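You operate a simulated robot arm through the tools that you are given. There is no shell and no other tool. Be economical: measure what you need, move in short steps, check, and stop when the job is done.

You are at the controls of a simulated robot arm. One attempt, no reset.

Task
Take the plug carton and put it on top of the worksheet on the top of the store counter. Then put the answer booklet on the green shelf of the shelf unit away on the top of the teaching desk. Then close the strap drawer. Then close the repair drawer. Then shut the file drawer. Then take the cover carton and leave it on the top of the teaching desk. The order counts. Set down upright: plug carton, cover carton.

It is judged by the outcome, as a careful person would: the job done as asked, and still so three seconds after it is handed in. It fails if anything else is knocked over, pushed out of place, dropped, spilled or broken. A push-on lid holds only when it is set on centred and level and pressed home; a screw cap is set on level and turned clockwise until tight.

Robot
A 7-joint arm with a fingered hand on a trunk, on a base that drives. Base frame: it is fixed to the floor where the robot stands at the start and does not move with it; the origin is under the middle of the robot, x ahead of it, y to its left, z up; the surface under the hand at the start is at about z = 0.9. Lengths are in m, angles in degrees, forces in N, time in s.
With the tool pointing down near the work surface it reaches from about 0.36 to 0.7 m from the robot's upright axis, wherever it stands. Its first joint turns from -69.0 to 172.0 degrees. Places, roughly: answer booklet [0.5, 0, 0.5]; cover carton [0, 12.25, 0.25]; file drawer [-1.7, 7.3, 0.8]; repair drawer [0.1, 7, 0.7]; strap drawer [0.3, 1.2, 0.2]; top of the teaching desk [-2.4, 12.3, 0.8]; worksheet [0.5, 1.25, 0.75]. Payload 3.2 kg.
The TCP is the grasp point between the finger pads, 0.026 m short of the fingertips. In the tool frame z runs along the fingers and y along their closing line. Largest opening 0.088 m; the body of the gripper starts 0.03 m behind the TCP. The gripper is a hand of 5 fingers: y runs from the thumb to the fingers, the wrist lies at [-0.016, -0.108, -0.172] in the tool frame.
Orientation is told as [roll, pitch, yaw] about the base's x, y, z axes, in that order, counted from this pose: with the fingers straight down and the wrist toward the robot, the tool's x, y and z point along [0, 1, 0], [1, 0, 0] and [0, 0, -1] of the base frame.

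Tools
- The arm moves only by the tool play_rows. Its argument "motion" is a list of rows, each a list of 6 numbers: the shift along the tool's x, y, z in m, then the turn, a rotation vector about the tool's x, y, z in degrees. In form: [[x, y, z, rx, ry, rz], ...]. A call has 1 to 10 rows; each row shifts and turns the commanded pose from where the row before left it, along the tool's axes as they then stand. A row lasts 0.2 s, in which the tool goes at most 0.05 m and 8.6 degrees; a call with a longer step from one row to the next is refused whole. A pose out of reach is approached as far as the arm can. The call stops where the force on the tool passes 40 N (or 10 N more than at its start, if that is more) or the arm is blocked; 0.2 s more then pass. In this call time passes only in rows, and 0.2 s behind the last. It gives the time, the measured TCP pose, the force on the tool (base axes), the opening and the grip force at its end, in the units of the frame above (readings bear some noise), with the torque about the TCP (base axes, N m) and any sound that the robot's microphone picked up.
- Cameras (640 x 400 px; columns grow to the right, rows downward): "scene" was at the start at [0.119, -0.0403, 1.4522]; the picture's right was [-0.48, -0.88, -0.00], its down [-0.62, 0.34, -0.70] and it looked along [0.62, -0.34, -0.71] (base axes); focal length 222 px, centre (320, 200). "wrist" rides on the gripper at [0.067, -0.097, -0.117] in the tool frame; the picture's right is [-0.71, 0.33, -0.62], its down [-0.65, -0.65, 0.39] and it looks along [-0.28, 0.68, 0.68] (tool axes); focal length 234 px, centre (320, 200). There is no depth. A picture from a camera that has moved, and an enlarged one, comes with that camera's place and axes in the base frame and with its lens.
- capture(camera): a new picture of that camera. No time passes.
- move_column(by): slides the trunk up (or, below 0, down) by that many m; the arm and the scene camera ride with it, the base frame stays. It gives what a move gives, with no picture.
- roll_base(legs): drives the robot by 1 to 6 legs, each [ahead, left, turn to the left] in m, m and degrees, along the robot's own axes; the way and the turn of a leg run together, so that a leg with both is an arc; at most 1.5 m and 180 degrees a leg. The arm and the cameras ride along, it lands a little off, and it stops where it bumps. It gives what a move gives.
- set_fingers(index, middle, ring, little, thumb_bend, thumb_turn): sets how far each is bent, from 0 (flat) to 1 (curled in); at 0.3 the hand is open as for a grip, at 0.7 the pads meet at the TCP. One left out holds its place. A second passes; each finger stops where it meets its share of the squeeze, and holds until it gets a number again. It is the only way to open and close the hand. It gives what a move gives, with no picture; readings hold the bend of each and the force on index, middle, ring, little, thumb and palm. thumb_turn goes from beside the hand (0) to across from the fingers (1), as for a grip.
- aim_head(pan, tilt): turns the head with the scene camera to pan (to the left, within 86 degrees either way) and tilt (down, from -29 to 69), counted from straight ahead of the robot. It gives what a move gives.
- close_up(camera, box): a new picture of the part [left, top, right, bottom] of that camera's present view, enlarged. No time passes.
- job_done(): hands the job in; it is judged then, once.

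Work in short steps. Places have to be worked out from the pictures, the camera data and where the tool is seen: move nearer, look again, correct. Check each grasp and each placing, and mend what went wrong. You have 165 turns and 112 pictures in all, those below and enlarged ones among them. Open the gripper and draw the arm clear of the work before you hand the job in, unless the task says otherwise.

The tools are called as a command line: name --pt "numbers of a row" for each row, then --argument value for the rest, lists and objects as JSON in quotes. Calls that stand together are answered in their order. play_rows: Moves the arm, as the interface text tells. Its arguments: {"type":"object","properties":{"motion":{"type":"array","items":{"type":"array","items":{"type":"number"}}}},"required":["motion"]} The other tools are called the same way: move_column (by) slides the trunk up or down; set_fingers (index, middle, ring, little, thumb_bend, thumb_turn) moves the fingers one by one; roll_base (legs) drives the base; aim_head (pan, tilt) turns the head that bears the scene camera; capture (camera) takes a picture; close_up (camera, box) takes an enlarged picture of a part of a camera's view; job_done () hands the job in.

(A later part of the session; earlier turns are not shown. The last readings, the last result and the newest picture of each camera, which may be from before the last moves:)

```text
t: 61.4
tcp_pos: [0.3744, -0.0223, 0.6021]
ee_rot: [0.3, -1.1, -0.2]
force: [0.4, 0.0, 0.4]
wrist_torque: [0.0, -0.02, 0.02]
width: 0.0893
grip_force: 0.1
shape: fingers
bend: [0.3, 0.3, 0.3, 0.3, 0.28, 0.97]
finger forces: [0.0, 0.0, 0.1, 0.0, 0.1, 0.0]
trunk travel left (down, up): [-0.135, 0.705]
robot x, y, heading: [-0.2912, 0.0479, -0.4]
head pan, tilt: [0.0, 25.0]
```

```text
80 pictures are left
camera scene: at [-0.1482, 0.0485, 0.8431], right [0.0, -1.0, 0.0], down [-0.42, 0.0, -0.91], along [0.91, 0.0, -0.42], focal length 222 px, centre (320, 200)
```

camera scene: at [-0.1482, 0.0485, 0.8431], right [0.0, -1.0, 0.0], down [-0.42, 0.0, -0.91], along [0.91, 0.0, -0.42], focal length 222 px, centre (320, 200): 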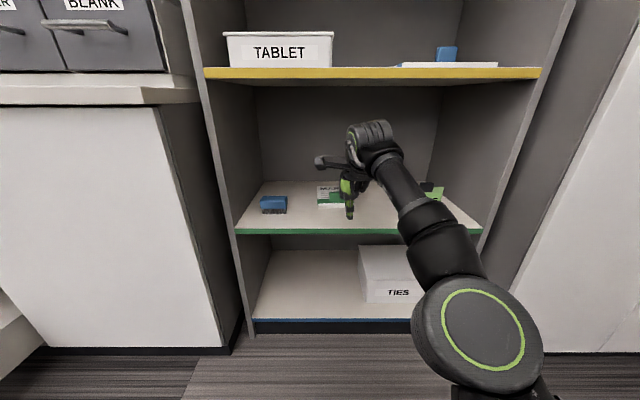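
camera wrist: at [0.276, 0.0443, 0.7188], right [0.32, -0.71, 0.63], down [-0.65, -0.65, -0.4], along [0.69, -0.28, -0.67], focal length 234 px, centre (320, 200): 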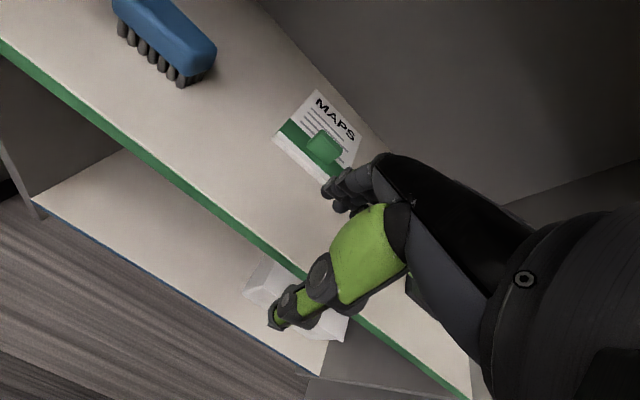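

Zooming in on the booklet's grip block to fix its position and shape.

close_up --camera "wrist" --box '[256, 80, 384, 160]'

close_up --camera "scene" --box '[256, 160, 384, 240]'

```text
5.00 times, centred on (320, 120) of wrist
camera zoom: at [0.276, 0.0443, 0.7188], right [0.32, -0.71, 0.63], down [-0.65, -0.65, -0.4], along [0.69, -0.28, -0.67], focal length 1171 px, centre (320, 600)
```

zoom: 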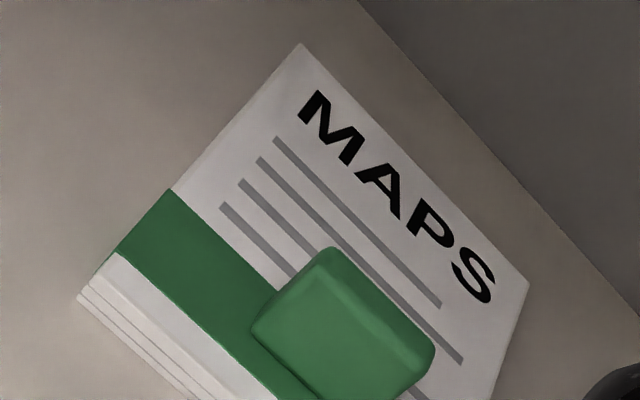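

```text
5.00 times, centred on (320, 200) of scene
camera zoom: at [-0.1482, 0.0485, 0.8431], right [0.0, -1.0, 0.0], down [-0.42, 0.0, -0.91], along [0.91, 0.0, -0.42], focal length 1111 px, centre (320, 200)
```

zoom: 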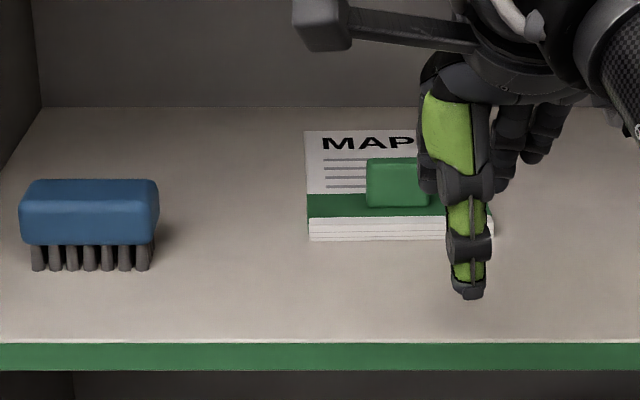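

The grip block is a thin tab at x≈0.534–0.548, y≈-0.024…0.016, z≈0.523–0.557. I drive in 0.167 at this height (tips clear at 0.576).

roll_base --legs '[[0.165, 0.019, 0]]'

capture --camera "wrist"

close_up --camera "scene" --box '[224, 100, 480, 260]'

```text
t: 62.8
tcp_pos: [0.5399, -0.0031, 0.6017]
ee_rot: [0.4, -1.1, -0.1]
force: [-0.2, 0.5, 0.4]
wrist_torque: [0.02, -0.02, -0.01]
width: 0.0887
grip_force: 0.1
shape: fingers
bend: [0.3, 0.3, 0.3, 0.3, 0.28, 0.97]
finger forces: [0.0, 0.0, 0.0, 0.0, 0.0, 0.0]
trunk travel left (down, up): [-0.135, 0.705]
robot x, y, heading: [-0.1219, 0.0687, -0.1]
head pan, tilt: [0.0, 25.0]
```

```text
77 pictures are left
camera wrist: at [0.4409, 0.0633, 0.7189], right [0.32, -0.71, 0.63], down [-0.65, -0.65, -0.4], along [0.69, -0.28, -0.67], focal length 234 px, centre (320, 200)
```

wrist: 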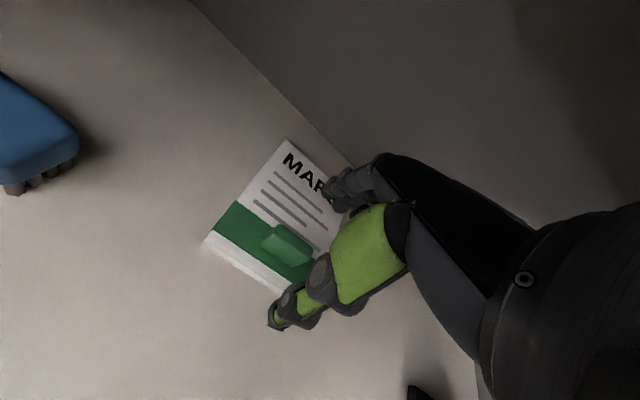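

```text
2.50 times, centred on (352, 180) of scene
camera zoom: at [0.0167, 0.0675, 0.8431], right [0.0, -1.0, 0.0], down [-0.42, 0.0, -0.91], along [0.91, 0.0, -0.42], focal length 556 px, centre (240, 250)
```

zoom: 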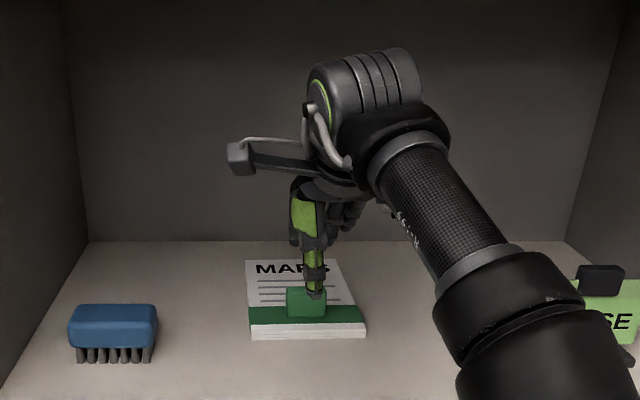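

The tab centre is about x 0.545. I nudge forward 5 mm and descend to z≈0.555.

play_rows --pt "0 0.005 0.015 0 0 0" --pt "0 0 0.017 0 0 0" --pt "0 0 0.014 0 0 0"

capture --camera "wrist"

close_up --camera "scene" --box '[304, 180, 400, 240]'

```text
t: 63.6
tcp_pos: [0.5456, -0.0037, 0.555]
ee_rot: [0.4, -1.1, -0.1]
force: [0.3, -0.3, -1.3]
wrist_torque: [-0.01, -0.04, 0.02]
width: 0.0891
grip_force: 0.1
shape: fingers
bend: [0.3, 0.3, 0.3, 0.3, 0.28, 0.97]
finger forces: [0.0, 0.0, 0.0, 0.0, 0.1, 0.1]
trunk travel left (down, up): [-0.135, 0.705]
robot x, y, heading: [-0.1218, 0.0671, -0.1]
head pan, tilt: [0.0, 25.0]
```

```text
75 pictures are left
camera wrist: at [0.4468, 0.0639, 0.6727], right [0.32, -0.71, 0.62], down [-0.65, -0.65, -0.41], along [0.69, -0.28, -0.67], focal length 234 px, centre (320, 200)
```

wrist: 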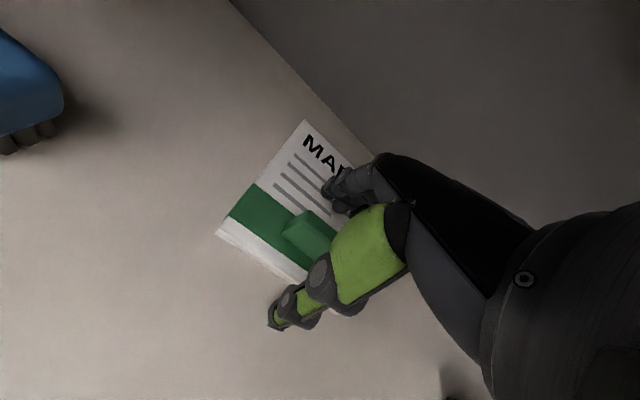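

```text
6.67 times, centred on (352, 210) of scene
camera zoom: at [0.0167, 0.0674, 0.8431], right [0.0, -1.0, 0.0], down [-0.42, 0.0, -0.91], along [0.91, 0.0, -0.42], focal length 1482 px, centre (107, 133)
```

zoom: 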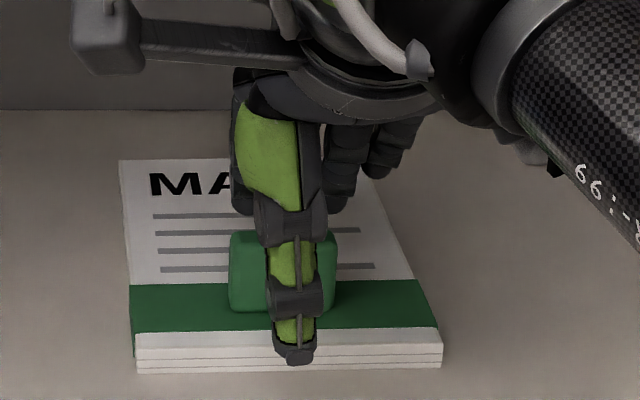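

Thumb is in front of the tab and fingers are behind. Closing the hand.

set_fingers --index 0.75 --middle 0.75 --ring 0.75 --little 0.75 --thumb_bend 0.75

capture --camera "wrist"

```text
t: 64.6
tcp_pos: [0.5452, -0.0028, 0.5554]
ee_rot: [0.5, -1.1, -0.1]
force: [-0.5, -0.6, 0.3]
wrist_torque: [0.0, 0.03, 0.02]
width: 0.0129
grip_force: 13.9
shape: fingers
bend: [0.73, 0.74, 0.75, 0.75, 0.65, 0.94]
finger forces: [8.5, 4.0, 1.3, 0.1, 13.9, 0.0]
trunk travel left (down, up): [-0.135, 0.705]
robot x, y, heading: [-0.1256, 0.0687, -0.3]
head pan, tilt: [0.0, 25.0]
```

```text
73 pictures are left
camera wrist: at [0.4468, 0.064, 0.6729], right [0.32, -0.71, 0.63], down [-0.65, -0.65, -0.4], along [0.69, -0.28, -0.67], focal length 234 px, centre (320, 200)
```

wrist: 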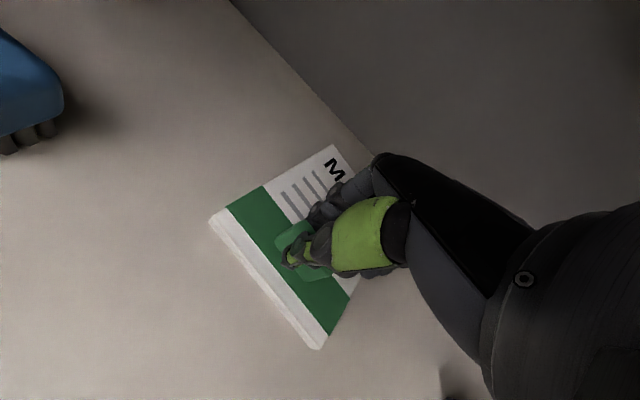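

It is gripped (14 N), the booklet turned a little. I tighten the grip more, then lift slightly.

set_fingers --index 0.9 --middle 0.9 --thumb_bend 0.9

play_rows --pt "0 0 -0.015 0 0 0" --pt "0 0 -0.02 0 0 0"

capture --camera "wrist"

```text
t: 65.6
tcp_pos: [0.5446, -0.0017, 0.5563]
ee_rot: [0.4, -1.1, -0.1]
force: [-0.2, 0.8, -0.8]
wrist_torque: [0.01, 0.03, 0.04]
width: 0.0124
grip_force: 21.2
shape: fingers
bend: [0.74, 0.76, 0.75, 0.75, 0.63, 0.92]
finger forces: [12.9, 8.2, 0.0, 0.0, 21.1, 0.0]
trunk travel left (down, up): [-0.135, 0.705]
robot x, y, heading: [-0.1234, 0.0688, -0.4]
head pan, tilt: [0.0, 25.0]
```

```text
t: 66.2
tcp_pos: [0.5452, -0.0038, 0.5914]
ee_rot: [0.4, -1.0, 0.0]
force: [0.2, -0.7, -0.8]
wrist_torque: [0.03, 0.04, 0.03]
width: 0.0124
grip_force: 21.1
shape: fingers
bend: [0.74, 0.76, 0.75, 0.75, 0.63, 0.92]
finger forces: [12.7, 8.3, 0.1, 0.0, 21.1, 0.0]
trunk travel left (down, up): [-0.135, 0.705]
robot x, y, heading: [-0.1214, 0.0677, -0.2]
head pan, tilt: [0.0, 25.0]
```

```text
72 pictures are left
camera wrist: at [0.4457, 0.0639, 0.7081], right [0.32, -0.71, 0.63], down [-0.65, -0.65, -0.4], along [0.69, -0.28, -0.67], focal length 234 px, centre (320, 200)
```

wrist: 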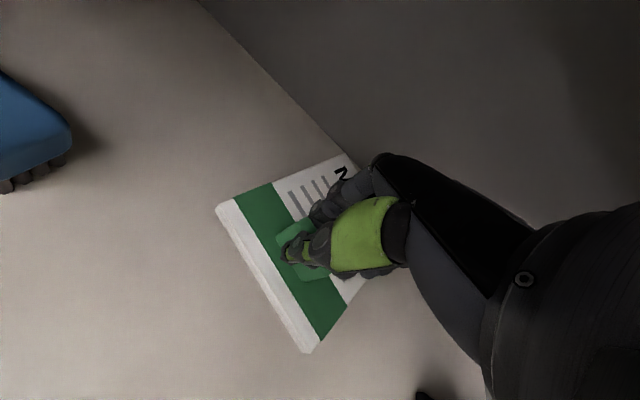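

Booklet is up and level. I back out of the shelf, raise the trunk and look down the aisle for the route to the teaching desk.

roll_base --legs '[[-0.45, 0, 0]]'

move_column --by 0.45

aim_head --pan 80 --tilt 20

capture --camera "scene"

```text
t: 68.9
tcp_pos: [0.0962, -0.0022, 0.5908]
ee_rot: [0.5, -1.1, -0.1]
force: [0.1, -1.4, -0.4]
wrist_torque: [0.06, 0.06, 0.01]
width: 0.0124
grip_force: 20.9
shape: fingers
bend: [0.74, 0.76, 0.75, 0.75, 0.63, 0.92]
finger forces: [12.8, 8.3, 0.0, 0.0, 21.1, 0.0]
trunk travel left (down, up): [-0.135, 0.705]
robot x, y, heading: [-0.5735, 0.0673, -0.1]
head pan, tilt: [0.0, 25.0]
```

```text
refused: 0.45 is not a number from -0.4 to 0.4
```

```text
t: 70.5
tcp_pos: [0.096, -0.0026, 0.591]
ee_rot: [0.3, -1.1, -0.1]
force: [0.2, -0.1, -2.0]
wrist_torque: [0.04, 0.07, 0.0]
width: 0.0124
grip_force: 20.9
shape: fingers
bend: [0.74, 0.76, 0.75, 0.75, 0.63, 0.92]
finger forces: [12.7, 8.4, 0.0, 0.0, 21.0, 0.0]
trunk travel left (down, up): [-0.135, 0.705]
robot x, y, heading: [-0.5682, 0.0663, 0.0]
head pan, tilt: [80.0, 20.0]
```

```text
71 pictures are left
camera scene: at [-0.5067, 0.1597, 0.8512], right [0.98, -0.18, 0.0], down [-0.06, -0.34, -0.94], along [0.16, 0.93, -0.34], focal length 222 px, centre (320, 200)
```

scene: 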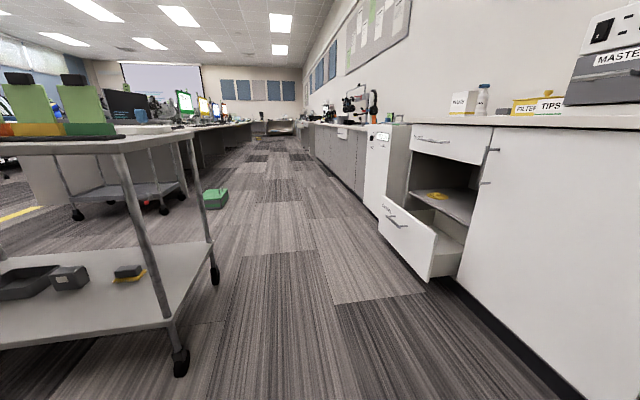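

A cart edge runs along x≈-0.9 (y 0.84–1.3) and the open drawer at x≈0.13. I raise the trunk, retract the arm, turn to face down the aisle and look again.

move_column --by 0.4

play_rows --pt "0 -0.045 0 0 0 0" --pt "0 -0.045 0 0 0 0" --pt "0 -0.045 0 0 0 0" --pt "0 -0.045 0 0 0 0" --pt "0 -0.03 0 0 0 0"

roll_base --legs '[[0, 0, 90]]'

aim_head --pan 0 --tilt 15

capture --camera "scene"

```text
t: 74.3
tcp_pos: [0.0976, -0.0015, 0.9912]
ee_rot: [0.3, -1.0, -0.1]
force: [0.0, -0.3, -1.3]
wrist_torque: [0.01, 0.07, 0.01]
width: 0.0126
grip_force: 21.2
shape: fingers
bend: [0.74, 0.76, 0.75, 0.75, 0.63, 0.92]
finger forces: [12.8, 8.3, 0.0, 0.1, 21.1, 0.0]
trunk travel left (down, up): [-0.535, 0.305]
robot x, y, heading: [-0.5745, 0.0685, 0.1]
head pan, tilt: [80.0, 20.0]
```

```text
t: 75.5
tcp_pos: [-0.1135, -0.0023, 0.9862]
ee_rot: [0.4, -1.0, -0.3]
force: [0.1, -0.1, -1.1]
wrist_torque: [0.0, 0.04, 0.0]
width: 0.0123
grip_force: 20.5
shape: fingers
bend: [0.74, 0.76, 0.75, 0.75, 0.63, 0.92]
finger forces: [12.4, 8.6, 0.0, 0.0, 20.9, 0.0]
trunk travel left (down, up): [-0.535, 0.305]
robot x, y, heading: [-0.5709, 0.0677, 0.2]
head pan, tilt: [80.0, 20.0]
```

```text
t: 79.7
tcp_pos: [-0.5032, 0.5279, 0.9876]
ee_rot: [0.4, -1.1, 90.3]
force: [0.5, -0.1, -1.8]
wrist_torque: [-0.03, 0.02, 0.01]
width: 0.0121
grip_force: 20.2
shape: fingers
bend: [0.74, 0.76, 0.75, 0.75, 0.63, 0.92]
finger forces: [12.3, 7.7, 0.1, 0.0, 20.0, 0.0]
trunk travel left (down, up): [-0.535, 0.305]
robot x, y, heading: [-0.5714, 0.068, 90.3]
head pan, tilt: [80.0, 20.0]
```

```text
t: 81.3
tcp_pos: [-0.504, 0.5291, 0.9868]
ee_rot: [0.4, -1.0, 90.3]
force: [-0.5, 1.1, -0.8]
wrist_torque: [-0.06, 0.02, 0.0]
width: 0.0118
grip_force: 19.2
shape: fingers
bend: [0.74, 0.76, 0.75, 0.75, 0.63, 0.92]
finger forces: [12.2, 7.7, 0.0, 0.0, 19.9, 0.1]
trunk travel left (down, up): [-0.535, 0.305]
robot x, y, heading: [-0.5688, 0.0691, 90.3]
head pan, tilt: [0.0, 15.0]
```

```text
70 pictures are left
camera scene: at [-0.5741, 0.2117, 1.2593], right [1.0, 0.01, 0.0], down [0.0, -0.26, -0.97], along [-0.01, 0.97, -0.26], focal length 222 px, centre (320, 200)
```

scene: 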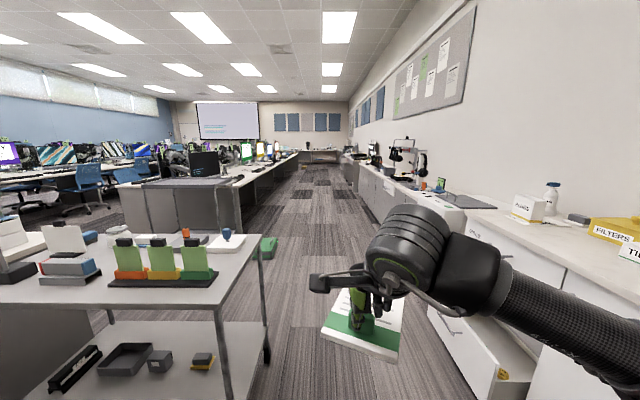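

The aisle is clear. I drive down it, first passing between cart and open drawer, then along x≈-0.7.

roll_base --legs '[[1.4, -0.12, 0], [1.4, 0.35, 0], [1.4, 0, 0], [1.0, 0, 0]]'

capture --camera "scene"

```text
t: 106.5
tcp_pos: [-0.8497, 5.7316, 0.9871]
ee_rot: [0.4, -1.0, 91.0]
force: [1.0, -0.7, -2.1]
wrist_torque: [-0.04, 0.06, 0.01]
width: 0.012
grip_force: 20.1
shape: fingers
bend: [0.74, 0.76, 0.75, 0.75, 0.63, 0.92]
finger forces: [12.3, 7.8, 0.0, 0.0, 20.0, 0.1]
trunk travel left (down, up): [-0.535, 0.305]
robot x, y, heading: [-0.9091, 5.2729, 91.0]
head pan, tilt: [0.0, 15.0]
```

```text
69 pictures are left
camera scene: at [-0.9157, 5.4146, 1.2593], right [1.0, 0.02, 0.0], down [0.01, -0.26, -0.97], along [-0.02, 0.97, -0.26], focal length 222 px, centre (320, 200)
```

scene: 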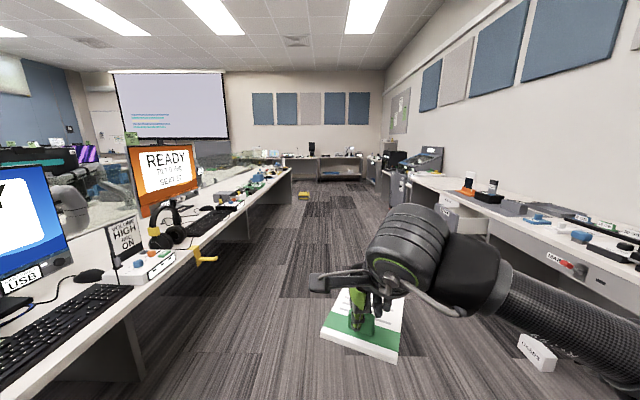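

Aisle remains open; drawers are ahead on both sides near y≈7. I continue along x≈-0.75 to y≈8.2 and look again.

roll_base --legs '[[1.4, -0.18, -1], [1.5, 0, 0]]'

capture --camera "scene"

```text
t: 120.5
tcp_pos: [-0.7032, 8.6338, 0.9867]
ee_rot: [0.4, -0.9, 90.7]
force: [-0.1, -0.5, -0.9]
wrist_torque: [-0.03, 0.03, 0.03]
width: 0.012
grip_force: 20.0
shape: fingers
bend: [0.74, 0.76, 0.75, 0.75, 0.63, 0.92]
finger forces: [12.2, 7.8, 0.0, 0.0, 19.9, 0.0]
trunk travel left (down, up): [-0.535, 0.305]
robot x, y, heading: [-0.7682, 8.1728, 90.5]
head pan, tilt: [0.0, 15.0]
```

```text
68 pictures are left
camera scene: at [-0.771, 8.317, 1.2593], right [1.0, 0.01, 0.0], down [0.0, -0.26, -0.97], along [-0.01, 0.97, -0.26], focal length 222 px, centre (320, 200)
```

scene: 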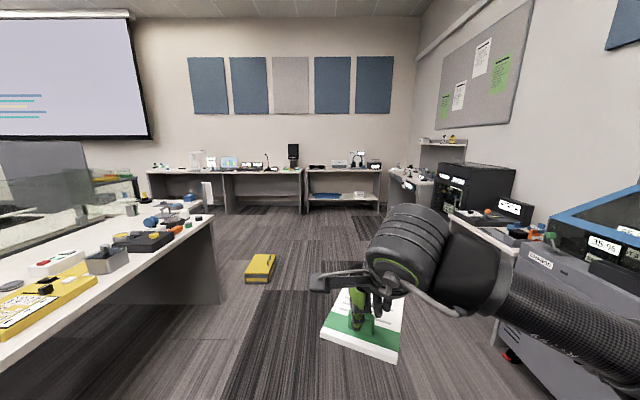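

The teaching desk is the left table along the back wall (front y≈12.1); a yellow toolbox is on the floor at (-1.35,10.1). I pass right of it to y≈11.0 and then look left.

roll_base --legs '[[1.5, -0.05, 0], [1.25, 0, 0]]'

aim_head --pan 40 --tilt 25

capture --camera "scene"

aim_head --pan 0 --tilt 25

capture --camera "scene"

```text
refused: leg 1 is longer than a leg can be; nothing moved
```

```text
t: 121.6
tcp_pos: [-0.7018, 8.6337, 0.9869]
ee_rot: [0.4, -0.9, 90.7]
force: [-0.7, 0.1, -1.1]
wrist_torque: [-0.06, 0.04, -0.01]
width: 0.012
grip_force: 20.4
shape: fingers
bend: [0.74, 0.76, 0.75, 0.75, 0.63, 0.92]
finger forces: [12.2, 7.8, 0.1, 0.0, 20.1, 0.0]
trunk travel left (down, up): [-0.535, 0.305]
robot x, y, heading: [-0.7674, 8.173, 90.8]
head pan, tilt: [40.0, 25.0]
```

```text
67 pictures are left
camera scene: at [-0.8299, 8.2933, 1.2431], right [0.76, 0.65, 0.0], down [0.28, -0.32, -0.91], along [-0.59, 0.69, -0.42], focal length 222 px, centre (320, 200)
```

scene: 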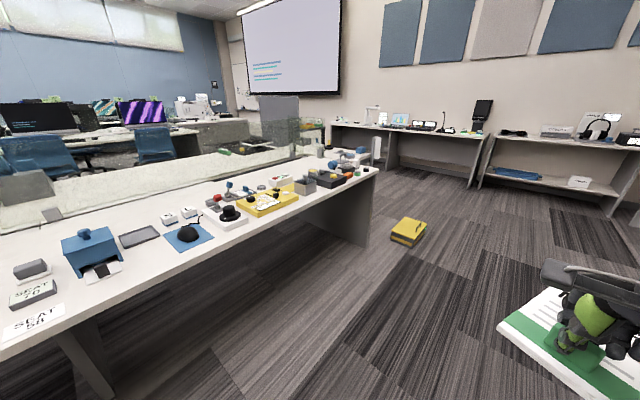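

```text
t: 122.7
tcp_pos: [-0.7032, 8.6343, 0.9868]
ee_rot: [0.4, -1.0, 90.7]
force: [-0.4, -0.7, -0.7]
wrist_torque: [-0.06, 0.02, 0.01]
width: 0.0121
grip_force: 20.5
shape: fingers
bend: [0.74, 0.76, 0.75, 0.75, 0.63, 0.92]
finger forces: [12.3, 7.8, 0.0, 0.1, 20.0, 0.0]
trunk travel left (down, up): [-0.535, 0.305]
robot x, y, heading: [-0.7699, 8.1727, 90.6]
head pan, tilt: [0.0, 25.0]
```

```text
66 pictures are left
camera scene: at [-0.7711, 8.3155, 1.2431], right [1.0, 0.01, 0.0], down [0.01, -0.42, -0.91], along [-0.01, 0.91, -0.42], focal length 222 px, centre (320, 200)
```

scene: 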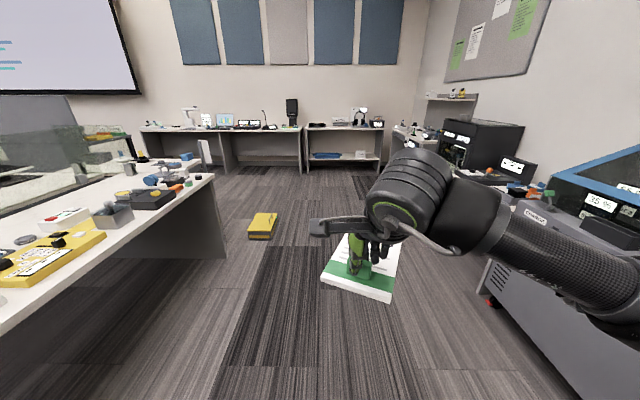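

The leg limit is 1.5 m total; I redo it in smaller legs, heading to (-0.8,10.9).

roll_base --legs '[[1.35, -0.05, 0], [1.35, 0, 0]]'

aim_head --pan 50 --tilt 25

capture --camera "scene"

```text
t: 135.8
tcp_pos: [-0.6969, 11.3335, 0.9863]
ee_rot: [0.4, -1.0, 91.0]
force: [0.0, -0.3, -1.4]
wrist_torque: [-0.05, 0.0, -0.04]
width: 0.012
grip_force: 20.5
shape: fingers
bend: [0.74, 0.76, 0.75, 0.75, 0.63, 0.92]
finger forces: [12.2, 7.9, 0.0, 0.0, 20.1, 0.0]
trunk travel left (down, up): [-0.535, 0.305]
robot x, y, heading: [-0.759, 10.8752, 90.9]
head pan, tilt: [0.0, 25.0]
```

```text
t: 136.9
tcp_pos: [-0.6992, 11.3328, 0.9872]
ee_rot: [0.4, -1.0, 90.9]
force: [0.2, 0.0, -1.3]
wrist_torque: [-0.03, 0.01, -0.02]
width: 0.0121
grip_force: 19.6
shape: fingers
bend: [0.74, 0.76, 0.75, 0.75, 0.63, 0.92]
finger forces: [12.2, 7.9, 0.0, 0.1, 20.0, 0.0]
trunk travel left (down, up): [-0.535, 0.305]
robot x, y, heading: [-0.7595, 10.8722, 91.0]
head pan, tilt: [50.0, 25.0]
```

```text
65 pictures are left
camera scene: at [-0.8345, 10.9806, 1.2431], right [0.63, 0.78, 0.0], down [0.33, -0.27, -0.91], along [-0.7, 0.57, -0.42], focal length 222 px, centre (320, 200)
```

scene: 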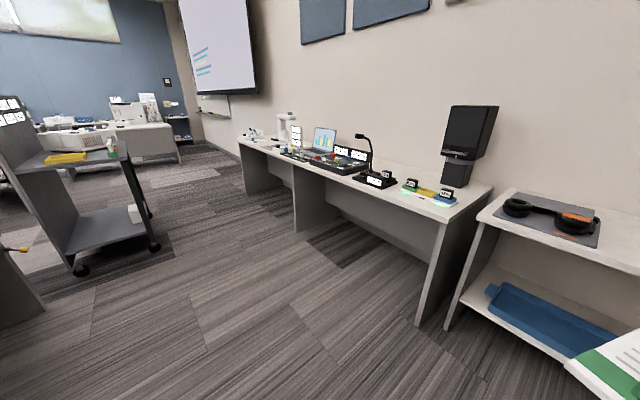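

The teaching desk top runs x≈-3.9…-1.1, y≈11.9–12.46. I move left in front of it to find free spots.

roll_base --legs '[[0.1, 0.9, -1]]'

move_column --by 0.25

aim_head --pan 0 --tilt 38

capture --camera "scene"

```text
t: 141.7
tcp_pos: [-1.5904, 11.4227, 0.9884]
ee_rot: [0.4, -1.0, 90.2]
force: [1.3, 0.1, -1.1]
wrist_torque: [-0.06, 0.02, -0.02]
width: 0.012
grip_force: 19.8
shape: fingers
bend: [0.74, 0.76, 0.75, 0.75, 0.63, 0.92]
finger forces: [12.2, 7.8, 0.0, 0.0, 20.1, 0.0]
trunk travel left (down, up): [-0.535, 0.305]
robot x, y, heading: [-1.6606, 10.9641, 90.2]
head pan, tilt: [50.0, 25.0]
```

```text
t: 144.3
tcp_pos: [-1.5908, 11.4226, 1.2373]
ee_rot: [0.3, -1.0, 90.2]
force: [0.7, -0.7, -0.5]
wrist_torque: [-0.01, 0.03, -0.02]
width: 0.0121
grip_force: 20.0
shape: fingers
bend: [0.74, 0.76, 0.75, 0.75, 0.63, 0.92]
finger forces: [12.2, 7.8, 0.0, 0.0, 20.1, 0.1]
trunk travel left (down, up): [-0.785, 0.055]
robot x, y, heading: [-1.6563, 10.966, 90.1]
head pan, tilt: [50.0, 25.0]
```

```text
t: 145.4
tcp_pos: [-1.5909, 11.4229, 1.2369]
ee_rot: [0.4, -1.0, 90.2]
force: [-0.6, -0.3, -0.9]
wrist_torque: [-0.05, 0.03, 0.01]
width: 0.012
grip_force: 19.8
shape: fingers
bend: [0.74, 0.76, 0.75, 0.75, 0.63, 0.92]
finger forces: [12.2, 8.0, 0.1, 0.0, 20.2, 0.0]
trunk travel left (down, up): [-0.785, 0.055]
robot x, y, heading: [-1.6588, 10.9636, 90.4]
head pan, tilt: [0.0, 38.0]
```

```text
64 pictures are left
camera scene: at [-1.662, 11.0993, 1.4728], right [1.0, 0.0, 0.0], down [0.0, -0.62, -0.79], along [0.0, 0.79, -0.62], focal length 222 px, centre (320, 200)
```

scene: 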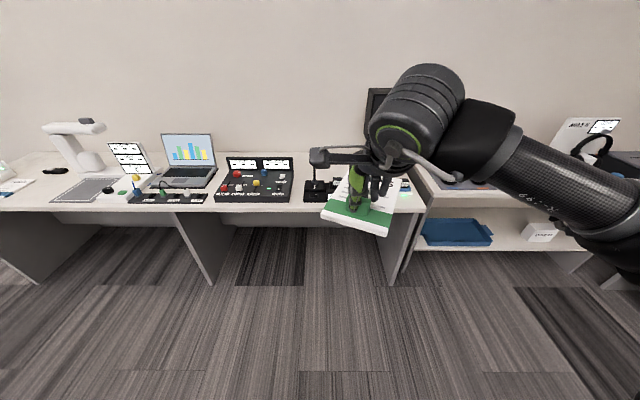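

I enlarge the desk top to find free spots.

close_up --camera "scene" --box '[0, 110, 230, 254]'

close_up --camera "scene" --box '[200, 130, 360, 230]'

capture --camera "wrist"

```text
2.78 times, centred on (115, 182) of scene
camera zoom: at [-1.662, 11.0993, 1.4728], right [1.0, 0.0, 0.0], down [0.0, -0.62, -0.79], along [0.0, 0.79, -0.62], focal length 617 px, centre (889, 250)
```

zoom: 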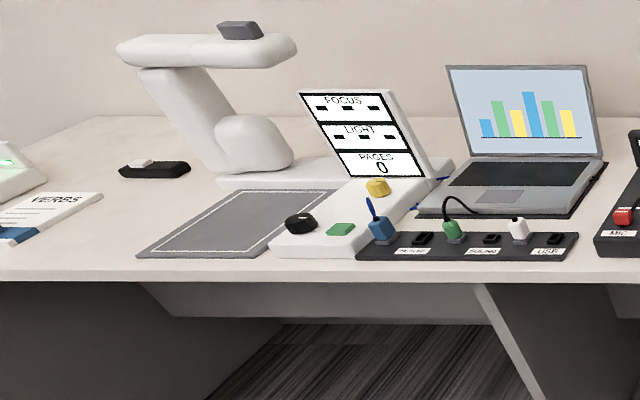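

```text
4.00 times, centred on (280, 180) of scene
camera zoom: at [-1.662, 11.0993, 1.4728], right [1.0, 0.0, 0.0], down [0.0, -0.62, -0.79], along [0.0, 0.79, -0.62], focal length 889 px, centre (480, 280)
```

zoom: 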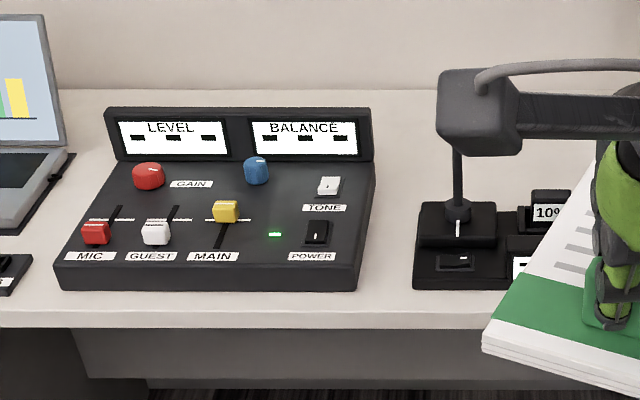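

```text
61 pictures are left
camera wrist: at [-1.6555, 11.3237, 1.354], right [0.71, 0.32, 0.63], down [0.65, -0.64, -0.4], along [0.27, 0.69, -0.67], focal length 234 px, centre (320, 200)
```

wrist: 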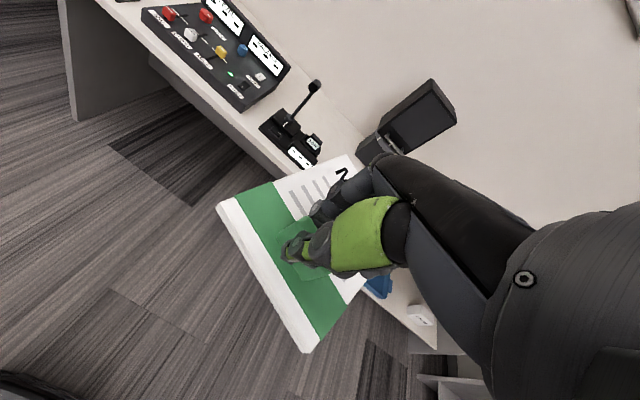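

A free spot on the desk is at about (-3.12,12.03), between the VERBS booklet and the grey mat (x -3.24…-3.0). A cart stands at x<-3.04, y<10.85, so I drive at y≈11.3 to there.

roll_base --legs '[[0.33, 0, 0], [0, 1.48, 0]]'

capture --camera "scene"

capture --camera "wrist"

```text
t: 154.6
tcp_pos: [-3.0722, 11.7436, 1.2364]
ee_rot: [0.3, -1.0, 90.3]
force: [0.8, 0.5, -1.2]
wrist_torque: [-0.05, -0.02, 0.0]
width: 0.0119
grip_force: 20.5
shape: fingers
bend: [0.74, 0.76, 0.75, 0.75, 0.63, 0.92]
finger forces: [12.0, 8.0, 0.1, 0.0, 20.0, 0.0]
trunk travel left (down, up): [-0.785, 0.055]
robot x, y, heading: [-3.1426, 11.2834, 90.4]
head pan, tilt: [0.0, 38.0]
```

```text
60 pictures are left
camera scene: at [-3.1423, 11.4204, 1.4728], right [1.0, 0.0, 0.0], down [0.0, -0.62, -0.79], along [0.0, 0.79, -0.62], focal length 222 px, centre (320, 200)
```

scene: 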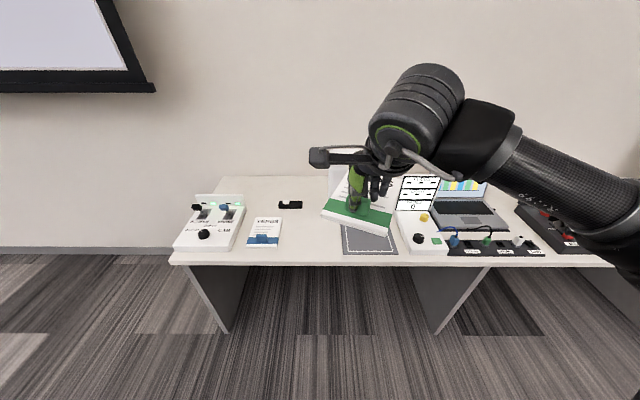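

```text
59 pictures are left
camera wrist: at [-3.136, 11.6448, 1.354], right [0.71, 0.32, 0.63], down [0.65, -0.64, -0.4], along [0.27, 0.69, -0.67], focal length 234 px, centre (320, 200)
```

wrist: 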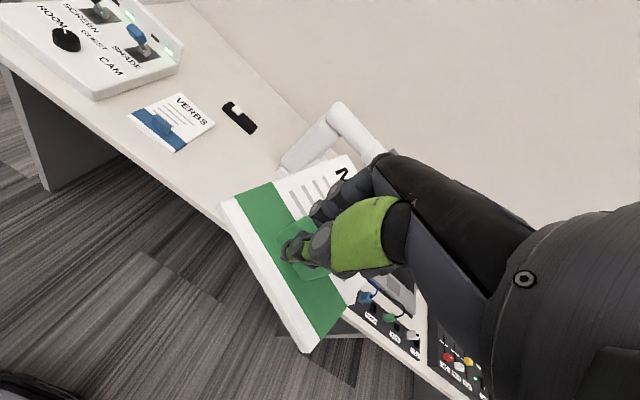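

The gap is x -3.30…-3.055. I move left 0.118, ahead 0.1, extend the arm 0.156, and lower the trunk by 0.34.

roll_base --legs '[[0.1, 0.118, 0]]'

play_rows --pt "0 0.04 0 0 0 0" --pt "0 0.04 0 0 0 0" --pt "0 0.04 0 0 0 0" --pt "0 0.036 0 0 0 0"

move_column --by -0.34

capture --camera "wrist"

capture --camera "scene"

```text
t: 156.0
tcp_pos: [-3.1888, 11.8424, 1.2373]
ee_rot: [0.4, -1.1, 90.0]
force: [-1.0, 0.4, -1.2]
wrist_torque: [-0.02, 0.02, -0.01]
width: 0.0121
grip_force: 20.4
shape: fingers
bend: [0.74, 0.76, 0.75, 0.75, 0.63, 0.92]
finger forces: [12.1, 7.9, 0.1, 0.0, 20.1, 0.1]
trunk travel left (down, up): [-0.785, 0.055]
robot x, y, heading: [-3.2587, 11.384, 89.9]
head pan, tilt: [0.0, 38.0]
```

```text
t: 157.0
tcp_pos: [-3.192, 12.0004, 1.2385]
ee_rot: [0.3, -0.9, 90.1]
force: [-0.3, 0.1, -1.0]
wrist_torque: [-0.06, 0.05, -0.01]
width: 0.012
grip_force: 20.1
shape: fingers
bend: [0.74, 0.76, 0.75, 0.75, 0.63, 0.92]
finger forces: [12.1, 8.1, 0.0, 0.0, 20.3, 0.1]
trunk travel left (down, up): [-0.785, 0.055]
robot x, y, heading: [-3.2568, 11.3836, 90.4]
head pan, tilt: [0.0, 38.0]
```

```text
t: 160.3
tcp_pos: [-3.1906, 11.9986, 0.8993]
ee_rot: [0.3, -0.9, 90.0]
force: [-0.1, 0.1, -0.8]
wrist_torque: [-0.03, 0.03, 0.0]
width: 0.0119
grip_force: 19.7
shape: fingers
bend: [0.74, 0.76, 0.75, 0.75, 0.63, 0.92]
finger forces: [12.1, 8.2, 0.0, 0.0, 20.2, 0.1]
trunk travel left (down, up): [-0.445, 0.395]
robot x, y, heading: [-3.2561, 11.3835, 90.4]
head pan, tilt: [0.0, 38.0]
```

```text
58 pictures are left
camera wrist: at [-3.2559, 11.9002, 1.0173], right [0.71, 0.32, 0.63], down [0.65, -0.65, -0.4], along [0.27, 0.69, -0.67], focal length 234 px, centre (320, 200)
```

wrist: 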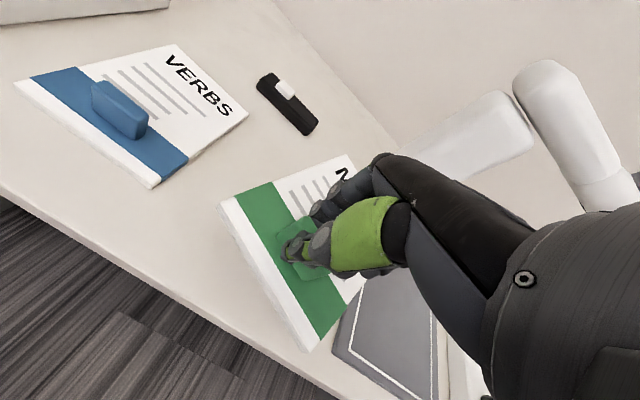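

```text
57 pictures are left
camera scene: at [-3.2608, 11.5195, 1.1328], right [1.0, 0.0, 0.0], down [0.0, -0.62, -0.79], along [0.0, 0.79, -0.62], focal length 222 px, centre (320, 200)
```

scene: 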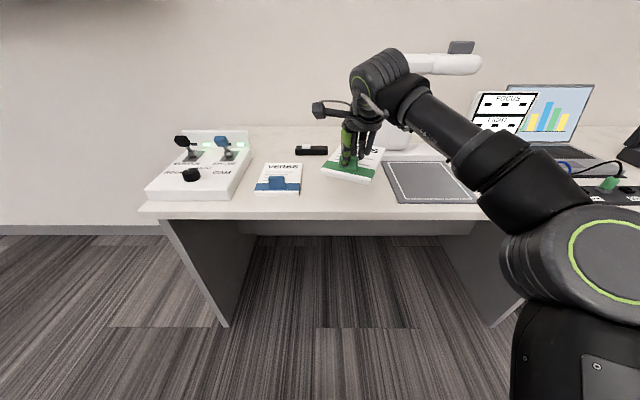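

Aligned over the gap. I shift 12 mm left and descend gently to contact.

play_rows --pt "0.012 0 0.02 0 0 0" --pt "0 0 0.02 0 0 0" --pt "0 0 0.01 0 0 0" --pt "0 0 0.008 0 0 0" --pt "0 0 0.006 0 0 0"

close_up --camera "scene" --box '[240, 120, 432, 240]'

```text
t: 161.5
tcp_pos: [-3.2033, 11.9998, 0.8355]
ee_rot: [0.4, -0.9, 90.1]
force: [-1.3, 0.5, -0.8]
wrist_torque: [-0.06, -0.01, -0.02]
width: 0.012
grip_force: 20.4
shape: fingers
bend: [0.74, 0.76, 0.75, 0.75, 0.63, 0.92]
finger forces: [12.1, 8.2, 0.0, 0.1, 20.4, 0.0]
trunk travel left (down, up): [-0.445, 0.395]
robot x, y, heading: [-3.2594, 11.384, 90.0]
head pan, tilt: [0.0, 38.0]
```

```text
3.33 times, centred on (336, 180) of scene
camera zoom: at [-3.2607, 11.5196, 1.1328], right [1.0, 0.0, 0.0], down [0.0, -0.62, -0.79], along [0.0, 0.79, -0.62], focal length 741 px, centre (267, 267)
```

zoom: 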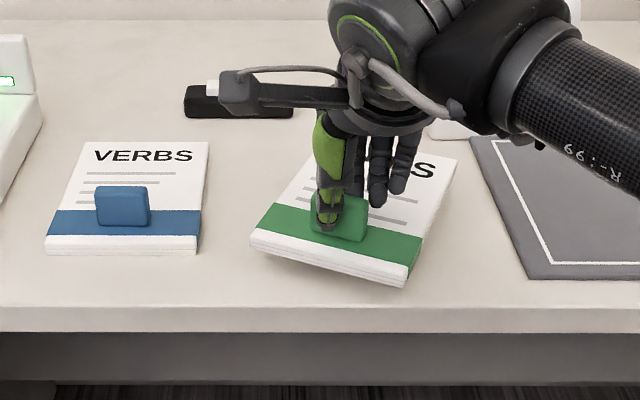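

Still about a centimetre or two above the desk. I descend further in small steps.

play_rows --pt "0 0 0.006 0 0 0" --pt "0 0 0.005 0 0 0" --pt "0 0 0.005 0 0 0" --pt "0 0 0.005 0 0 0" --pt "0 0 0.004 0 0 0" --pt "0 0 0.004 0 0 0"

close_up --camera "scene" --box '[240, 120, 432, 240]'

```text
t: 162.9
tcp_pos: [-3.2041, 12.0004, 0.8119]
ee_rot: [0.5, -1.6, 90.0]
force: [2.6, 3.4, 14.3]
wrist_torque: [-0.07, 0.06, 0.04]
width: 0.0116
grip_force: 24.1
shape: fingers
bend: [0.74, 0.76, 0.75, 0.75, 0.63, 0.92]
finger forces: [13.7, 11.8, 0.2, 0.0, 22.4, 0.0]
trunk travel left (down, up): [-0.445, 0.395]
robot x, y, heading: [-3.2565, 11.3821, 90.2]
head pan, tilt: [0.0, 38.0]
```

```text
3.33 times, centred on (336, 180) of scene
camera zoom: at [-3.2606, 11.5176, 1.1334], right [1.0, 0.0, 0.0], down [0.0, -0.61, -0.79], along [0.0, 0.79, -0.61], focal length 741 px, centre (267, 267)
```

zoom: 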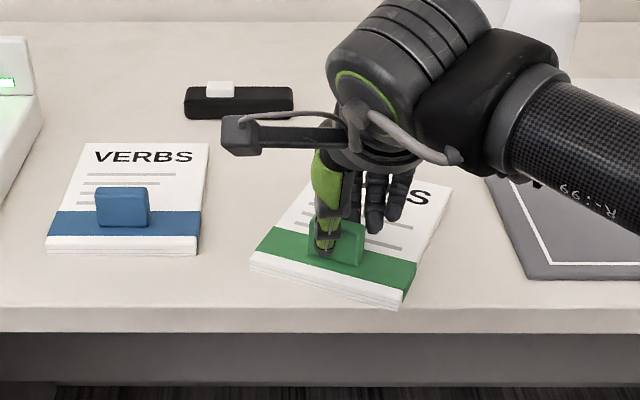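

The booklet rests on the desk (desk z≈0.763) but its front corner is right at the desk edge. I lift 20 mm, move 45 mm inward by driving ahead, and set it down again.

play_rows --pt "0 0 -0.012 0 0 0" --pt "0 0 -0.013 0 0 0"

roll_base --legs '[[0.045, 0, 0]]'

play_rows --pt "0 0 0.01 0 0 0" --pt "0 0 0.006 0 0 0" --pt "0 0 0.005 0 0 0"

close_up --camera "scene" --box '[240, 120, 432, 240]'

```text
t: 163.5
tcp_pos: [-3.204, 11.9996, 0.8327]
ee_rot: [0.3, -0.9, 90.1]
force: [-0.4, -0.3, -0.6]
wrist_torque: [-0.09, 0.04, -0.01]
width: 0.012
grip_force: 20.6
shape: fingers
bend: [0.74, 0.76, 0.75, 0.75, 0.63, 0.92]
finger forces: [12.3, 8.5, 0.0, 0.1, 21.0, 0.0]
trunk travel left (down, up): [-0.445, 0.395]
robot x, y, heading: [-3.2596, 11.3824, 90.3]
head pan, tilt: [0.0, 38.0]
```

```text
t: 164.4
tcp_pos: [-3.2034, 12.0458, 0.8326]
ee_rot: [0.4, -0.9, 90.1]
force: [-0.3, -0.5, -1.6]
wrist_torque: [-0.02, 0.04, 0.02]
width: 0.012
grip_force: 20.6
shape: fingers
bend: [0.74, 0.76, 0.75, 0.75, 0.63, 0.92]
finger forces: [12.2, 8.6, 0.0, 0.1, 21.0, 0.0]
trunk travel left (down, up): [-0.445, 0.395]
robot x, y, heading: [-3.2603, 11.4326, 90.5]
head pan, tilt: [0.0, 38.0]
```

```text
t: 165.2
tcp_pos: [-3.2034, 12.0457, 0.8123]
ee_rot: [0.3, -1.2, 90.1]
force: [0.6, 0.6, 1.2]
wrist_torque: [-0.05, 0.03, 0.02]
width: 0.0117
grip_force: 21.2
shape: fingers
bend: [0.74, 0.76, 0.75, 0.75, 0.63, 0.92]
finger forces: [12.7, 9.1, 0.2, 0.0, 21.2, 0.0]
trunk travel left (down, up): [-0.445, 0.395]
robot x, y, heading: [-3.2573, 11.4311, 90.0]
head pan, tilt: [0.0, 38.0]
```

```text
3.33 times, centred on (336, 180) of scene
camera zoom: at [-3.2608, 11.5637, 1.1329], right [1.0, 0.0, 0.0], down [0.0, -0.62, -0.79], along [0.0, 0.79, -0.62], focal length 741 px, centre (267, 267)
```

zoom: 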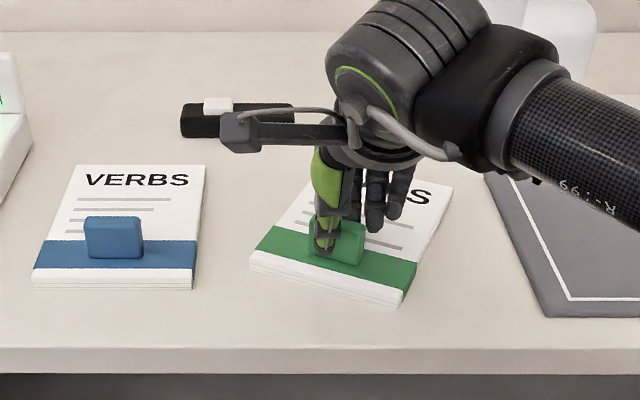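

Well inside the desk now and touching lightly. I open the hand and lift away.

set_fingers --index 0.3 --middle 0.3 --ring 0.3 --little 0.3 --thumb_bend 0.3

play_rows --pt "0 0 -0.02 0 0 0" --pt "0 0 -0.04 0 0 0" --pt "0 0 -0.04 0 0 0"

move_column --by 0.3

capture --camera "wrist"

```text
t: 166.2
tcp_pos: [-3.204, 12.045, 0.8114]
ee_rot: [0.4, -1.0, 90.1]
force: [1.2, -0.1, -0.7]
wrist_torque: [-0.03, -0.02, 0.02]
width: 0.0872
grip_force: 0.1
shape: fingers
bend: [0.3, 0.3, 0.3, 0.3, 0.3, 0.97]
finger forces: [0.0, 0.1, 0.0, 0.0, 0.0, 0.0]
trunk travel left (down, up): [-0.445, 0.395]
robot x, y, heading: [-3.2581, 11.4285, 90.1]
head pan, tilt: [0.0, 38.0]
```

```text
t: 167.0
tcp_pos: [-3.2031, 12.0429, 0.9128]
ee_rot: [0.4, -1.0, 90.1]
force: [-0.5, -1.1, 0.6]
wrist_torque: [0.03, 0.02, -0.03]
width: 0.0877
grip_force: 0.0
shape: fingers
bend: [0.3, 0.3, 0.3, 0.3, 0.3, 0.97]
finger forces: [0.1, 0.1, 0.0, 0.0, 0.1, 0.1]
trunk travel left (down, up): [-0.445, 0.395]
robot x, y, heading: [-3.2574, 11.4288, 90.1]
head pan, tilt: [0.0, 38.0]
```

```text
t: 170.0
tcp_pos: [-3.203, 12.0435, 1.2118]
ee_rot: [0.4, -1.0, 90.2]
force: [-0.7, -0.3, -0.5]
wrist_torque: [-0.01, -0.01, 0.06]
width: 0.0876
grip_force: 0.0
shape: fingers
bend: [0.3, 0.3, 0.3, 0.3, 0.3, 0.97]
finger forces: [0.0, 0.0, 0.0, 0.0, 0.0, 0.0]
trunk travel left (down, up): [-0.745, 0.095]
robot x, y, heading: [-3.2557, 11.4306, 90.1]
head pan, tilt: [0.0, 38.0]
```

```text
53 pictures are left
camera wrist: at [-3.2681, 11.9445, 1.3285], right [0.71, 0.32, 0.63], down [0.65, -0.65, -0.4], along [0.27, 0.69, -0.67], focal length 234 px, centre (320, 200)
```

wrist: 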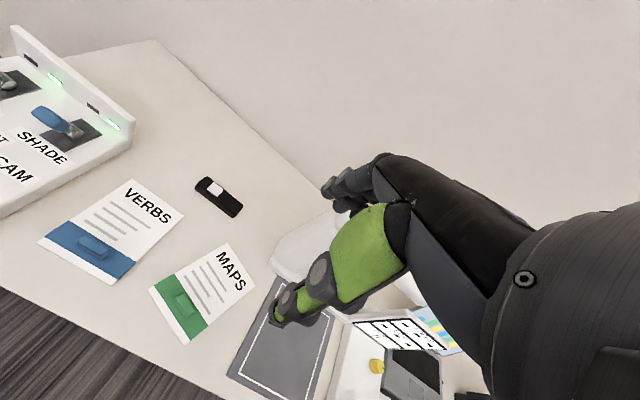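

MAPS booklet sits well on the desk. I retract the arm and drive back along the same route to the strap drawer.

play_rows --pt "0 -0.045 0 0 0 0" --pt "0 -0.045 0 0 0 0" --pt "0 -0.045 0 0 0 0" --pt "0 -0.03 0 0 0 0"

roll_base --legs '[[-0.13, 0, 0], [0, -1.3, 0], [0, -1.15, 0], [-1.4, 0, 0], [-1.4, 0, 0], [-1.0, 0, 0]]'

```text
t: 171.0
tcp_pos: [-3.2038, 11.8772, 1.2093]
ee_rot: [0.4, -1.0, 90.0]
force: [-0.5, -0.6, -0.4]
wrist_torque: [0.02, 0.01, -0.02]
width: 0.0876
grip_force: 0.1
shape: fingers
bend: [0.3, 0.3, 0.3, 0.3, 0.3, 0.97]
finger forces: [0.1, 0.0, 0.0, 0.0, 0.0, 0.0]
trunk travel left (down, up): [-0.745, 0.095]
robot x, y, heading: [-3.2594, 11.4299, 90.1]
head pan, tilt: [0.0, 38.0]
```

```text
t: 201.8
tcp_pos: [-0.6975, 7.9811, 1.2084]
ee_rot: [0.3, -0.9, 91.4]
force: [-0.4, 0.6, -1.2]
wrist_torque: [-0.01, -0.03, 0.04]
width: 0.0876
grip_force: 0.1
shape: fingers
bend: [0.3, 0.3, 0.3, 0.3, 0.3, 0.97]
finger forces: [0.0, 0.0, 0.1, 0.1, 0.1, 0.0]
trunk travel left (down, up): [-0.745, 0.095]
robot x, y, heading: [-0.7418, 7.529, 91.6]
head pan, tilt: [0.0, 38.0]
```

I continue reversing; the slight heading carries me toward x≈-0.55, which is what I want past the cart.

roll_base --legs '[[-1.4, 0, -0.5], [-1.4, 0, 0], [-1.4, 0, 0], [-1.0, 0, 0]]'

aim_head --pan -86 --tilt 30

capture --camera "scene"

```text
t: 226.7
tcp_pos: [-0.5974, 2.7888, 1.2086]
ee_rot: [0.4, -1.0, 91.2]
force: [-0.3, -0.3, -0.5]
wrist_torque: [0.0, 0.0, -0.02]
width: 0.0873
grip_force: 0.1
shape: fingers
bend: [0.3, 0.3, 0.3, 0.3, 0.3, 0.97]
finger forces: [0.0, 0.1, 0.0, 0.1, 0.0, 0.0]
trunk travel left (down, up): [-0.745, 0.095]
robot x, y, heading: [-0.6444, 2.3429, 91.3]
head pan, tilt: [0.0, 38.0]
```

```text
t: 228.2
tcp_pos: [-0.5968, 2.7901, 1.2088]
ee_rot: [0.4, -1.0, 91.1]
force: [0.8, 0.2, 0.7]
wrist_torque: [-0.01, 0.01, -0.01]
width: 0.0876
grip_force: 0.1
shape: fingers
bend: [0.3, 0.3, 0.3, 0.3, 0.3, 0.97]
finger forces: [0.0, 0.0, 0.0, 0.1, 0.1, 0.0]
trunk travel left (down, up): [-0.745, 0.095]
robot x, y, heading: [-0.6451, 2.3367, 91.3]
head pan, tilt: [-85.9, 30.0]
```

```text
52 pictures are left
camera scene: at [-0.5572, 2.3964, 1.4452], right [0.09, -1.0, 0.0], down [-0.5, -0.05, -0.87], along [0.86, 0.08, -0.5], focal length 222 px, centre (320, 200)
```

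scene: 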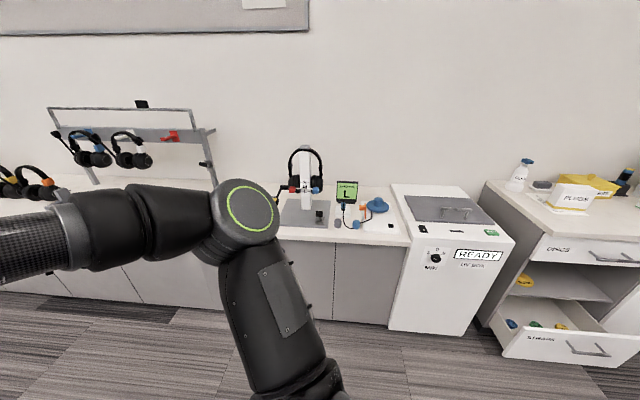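

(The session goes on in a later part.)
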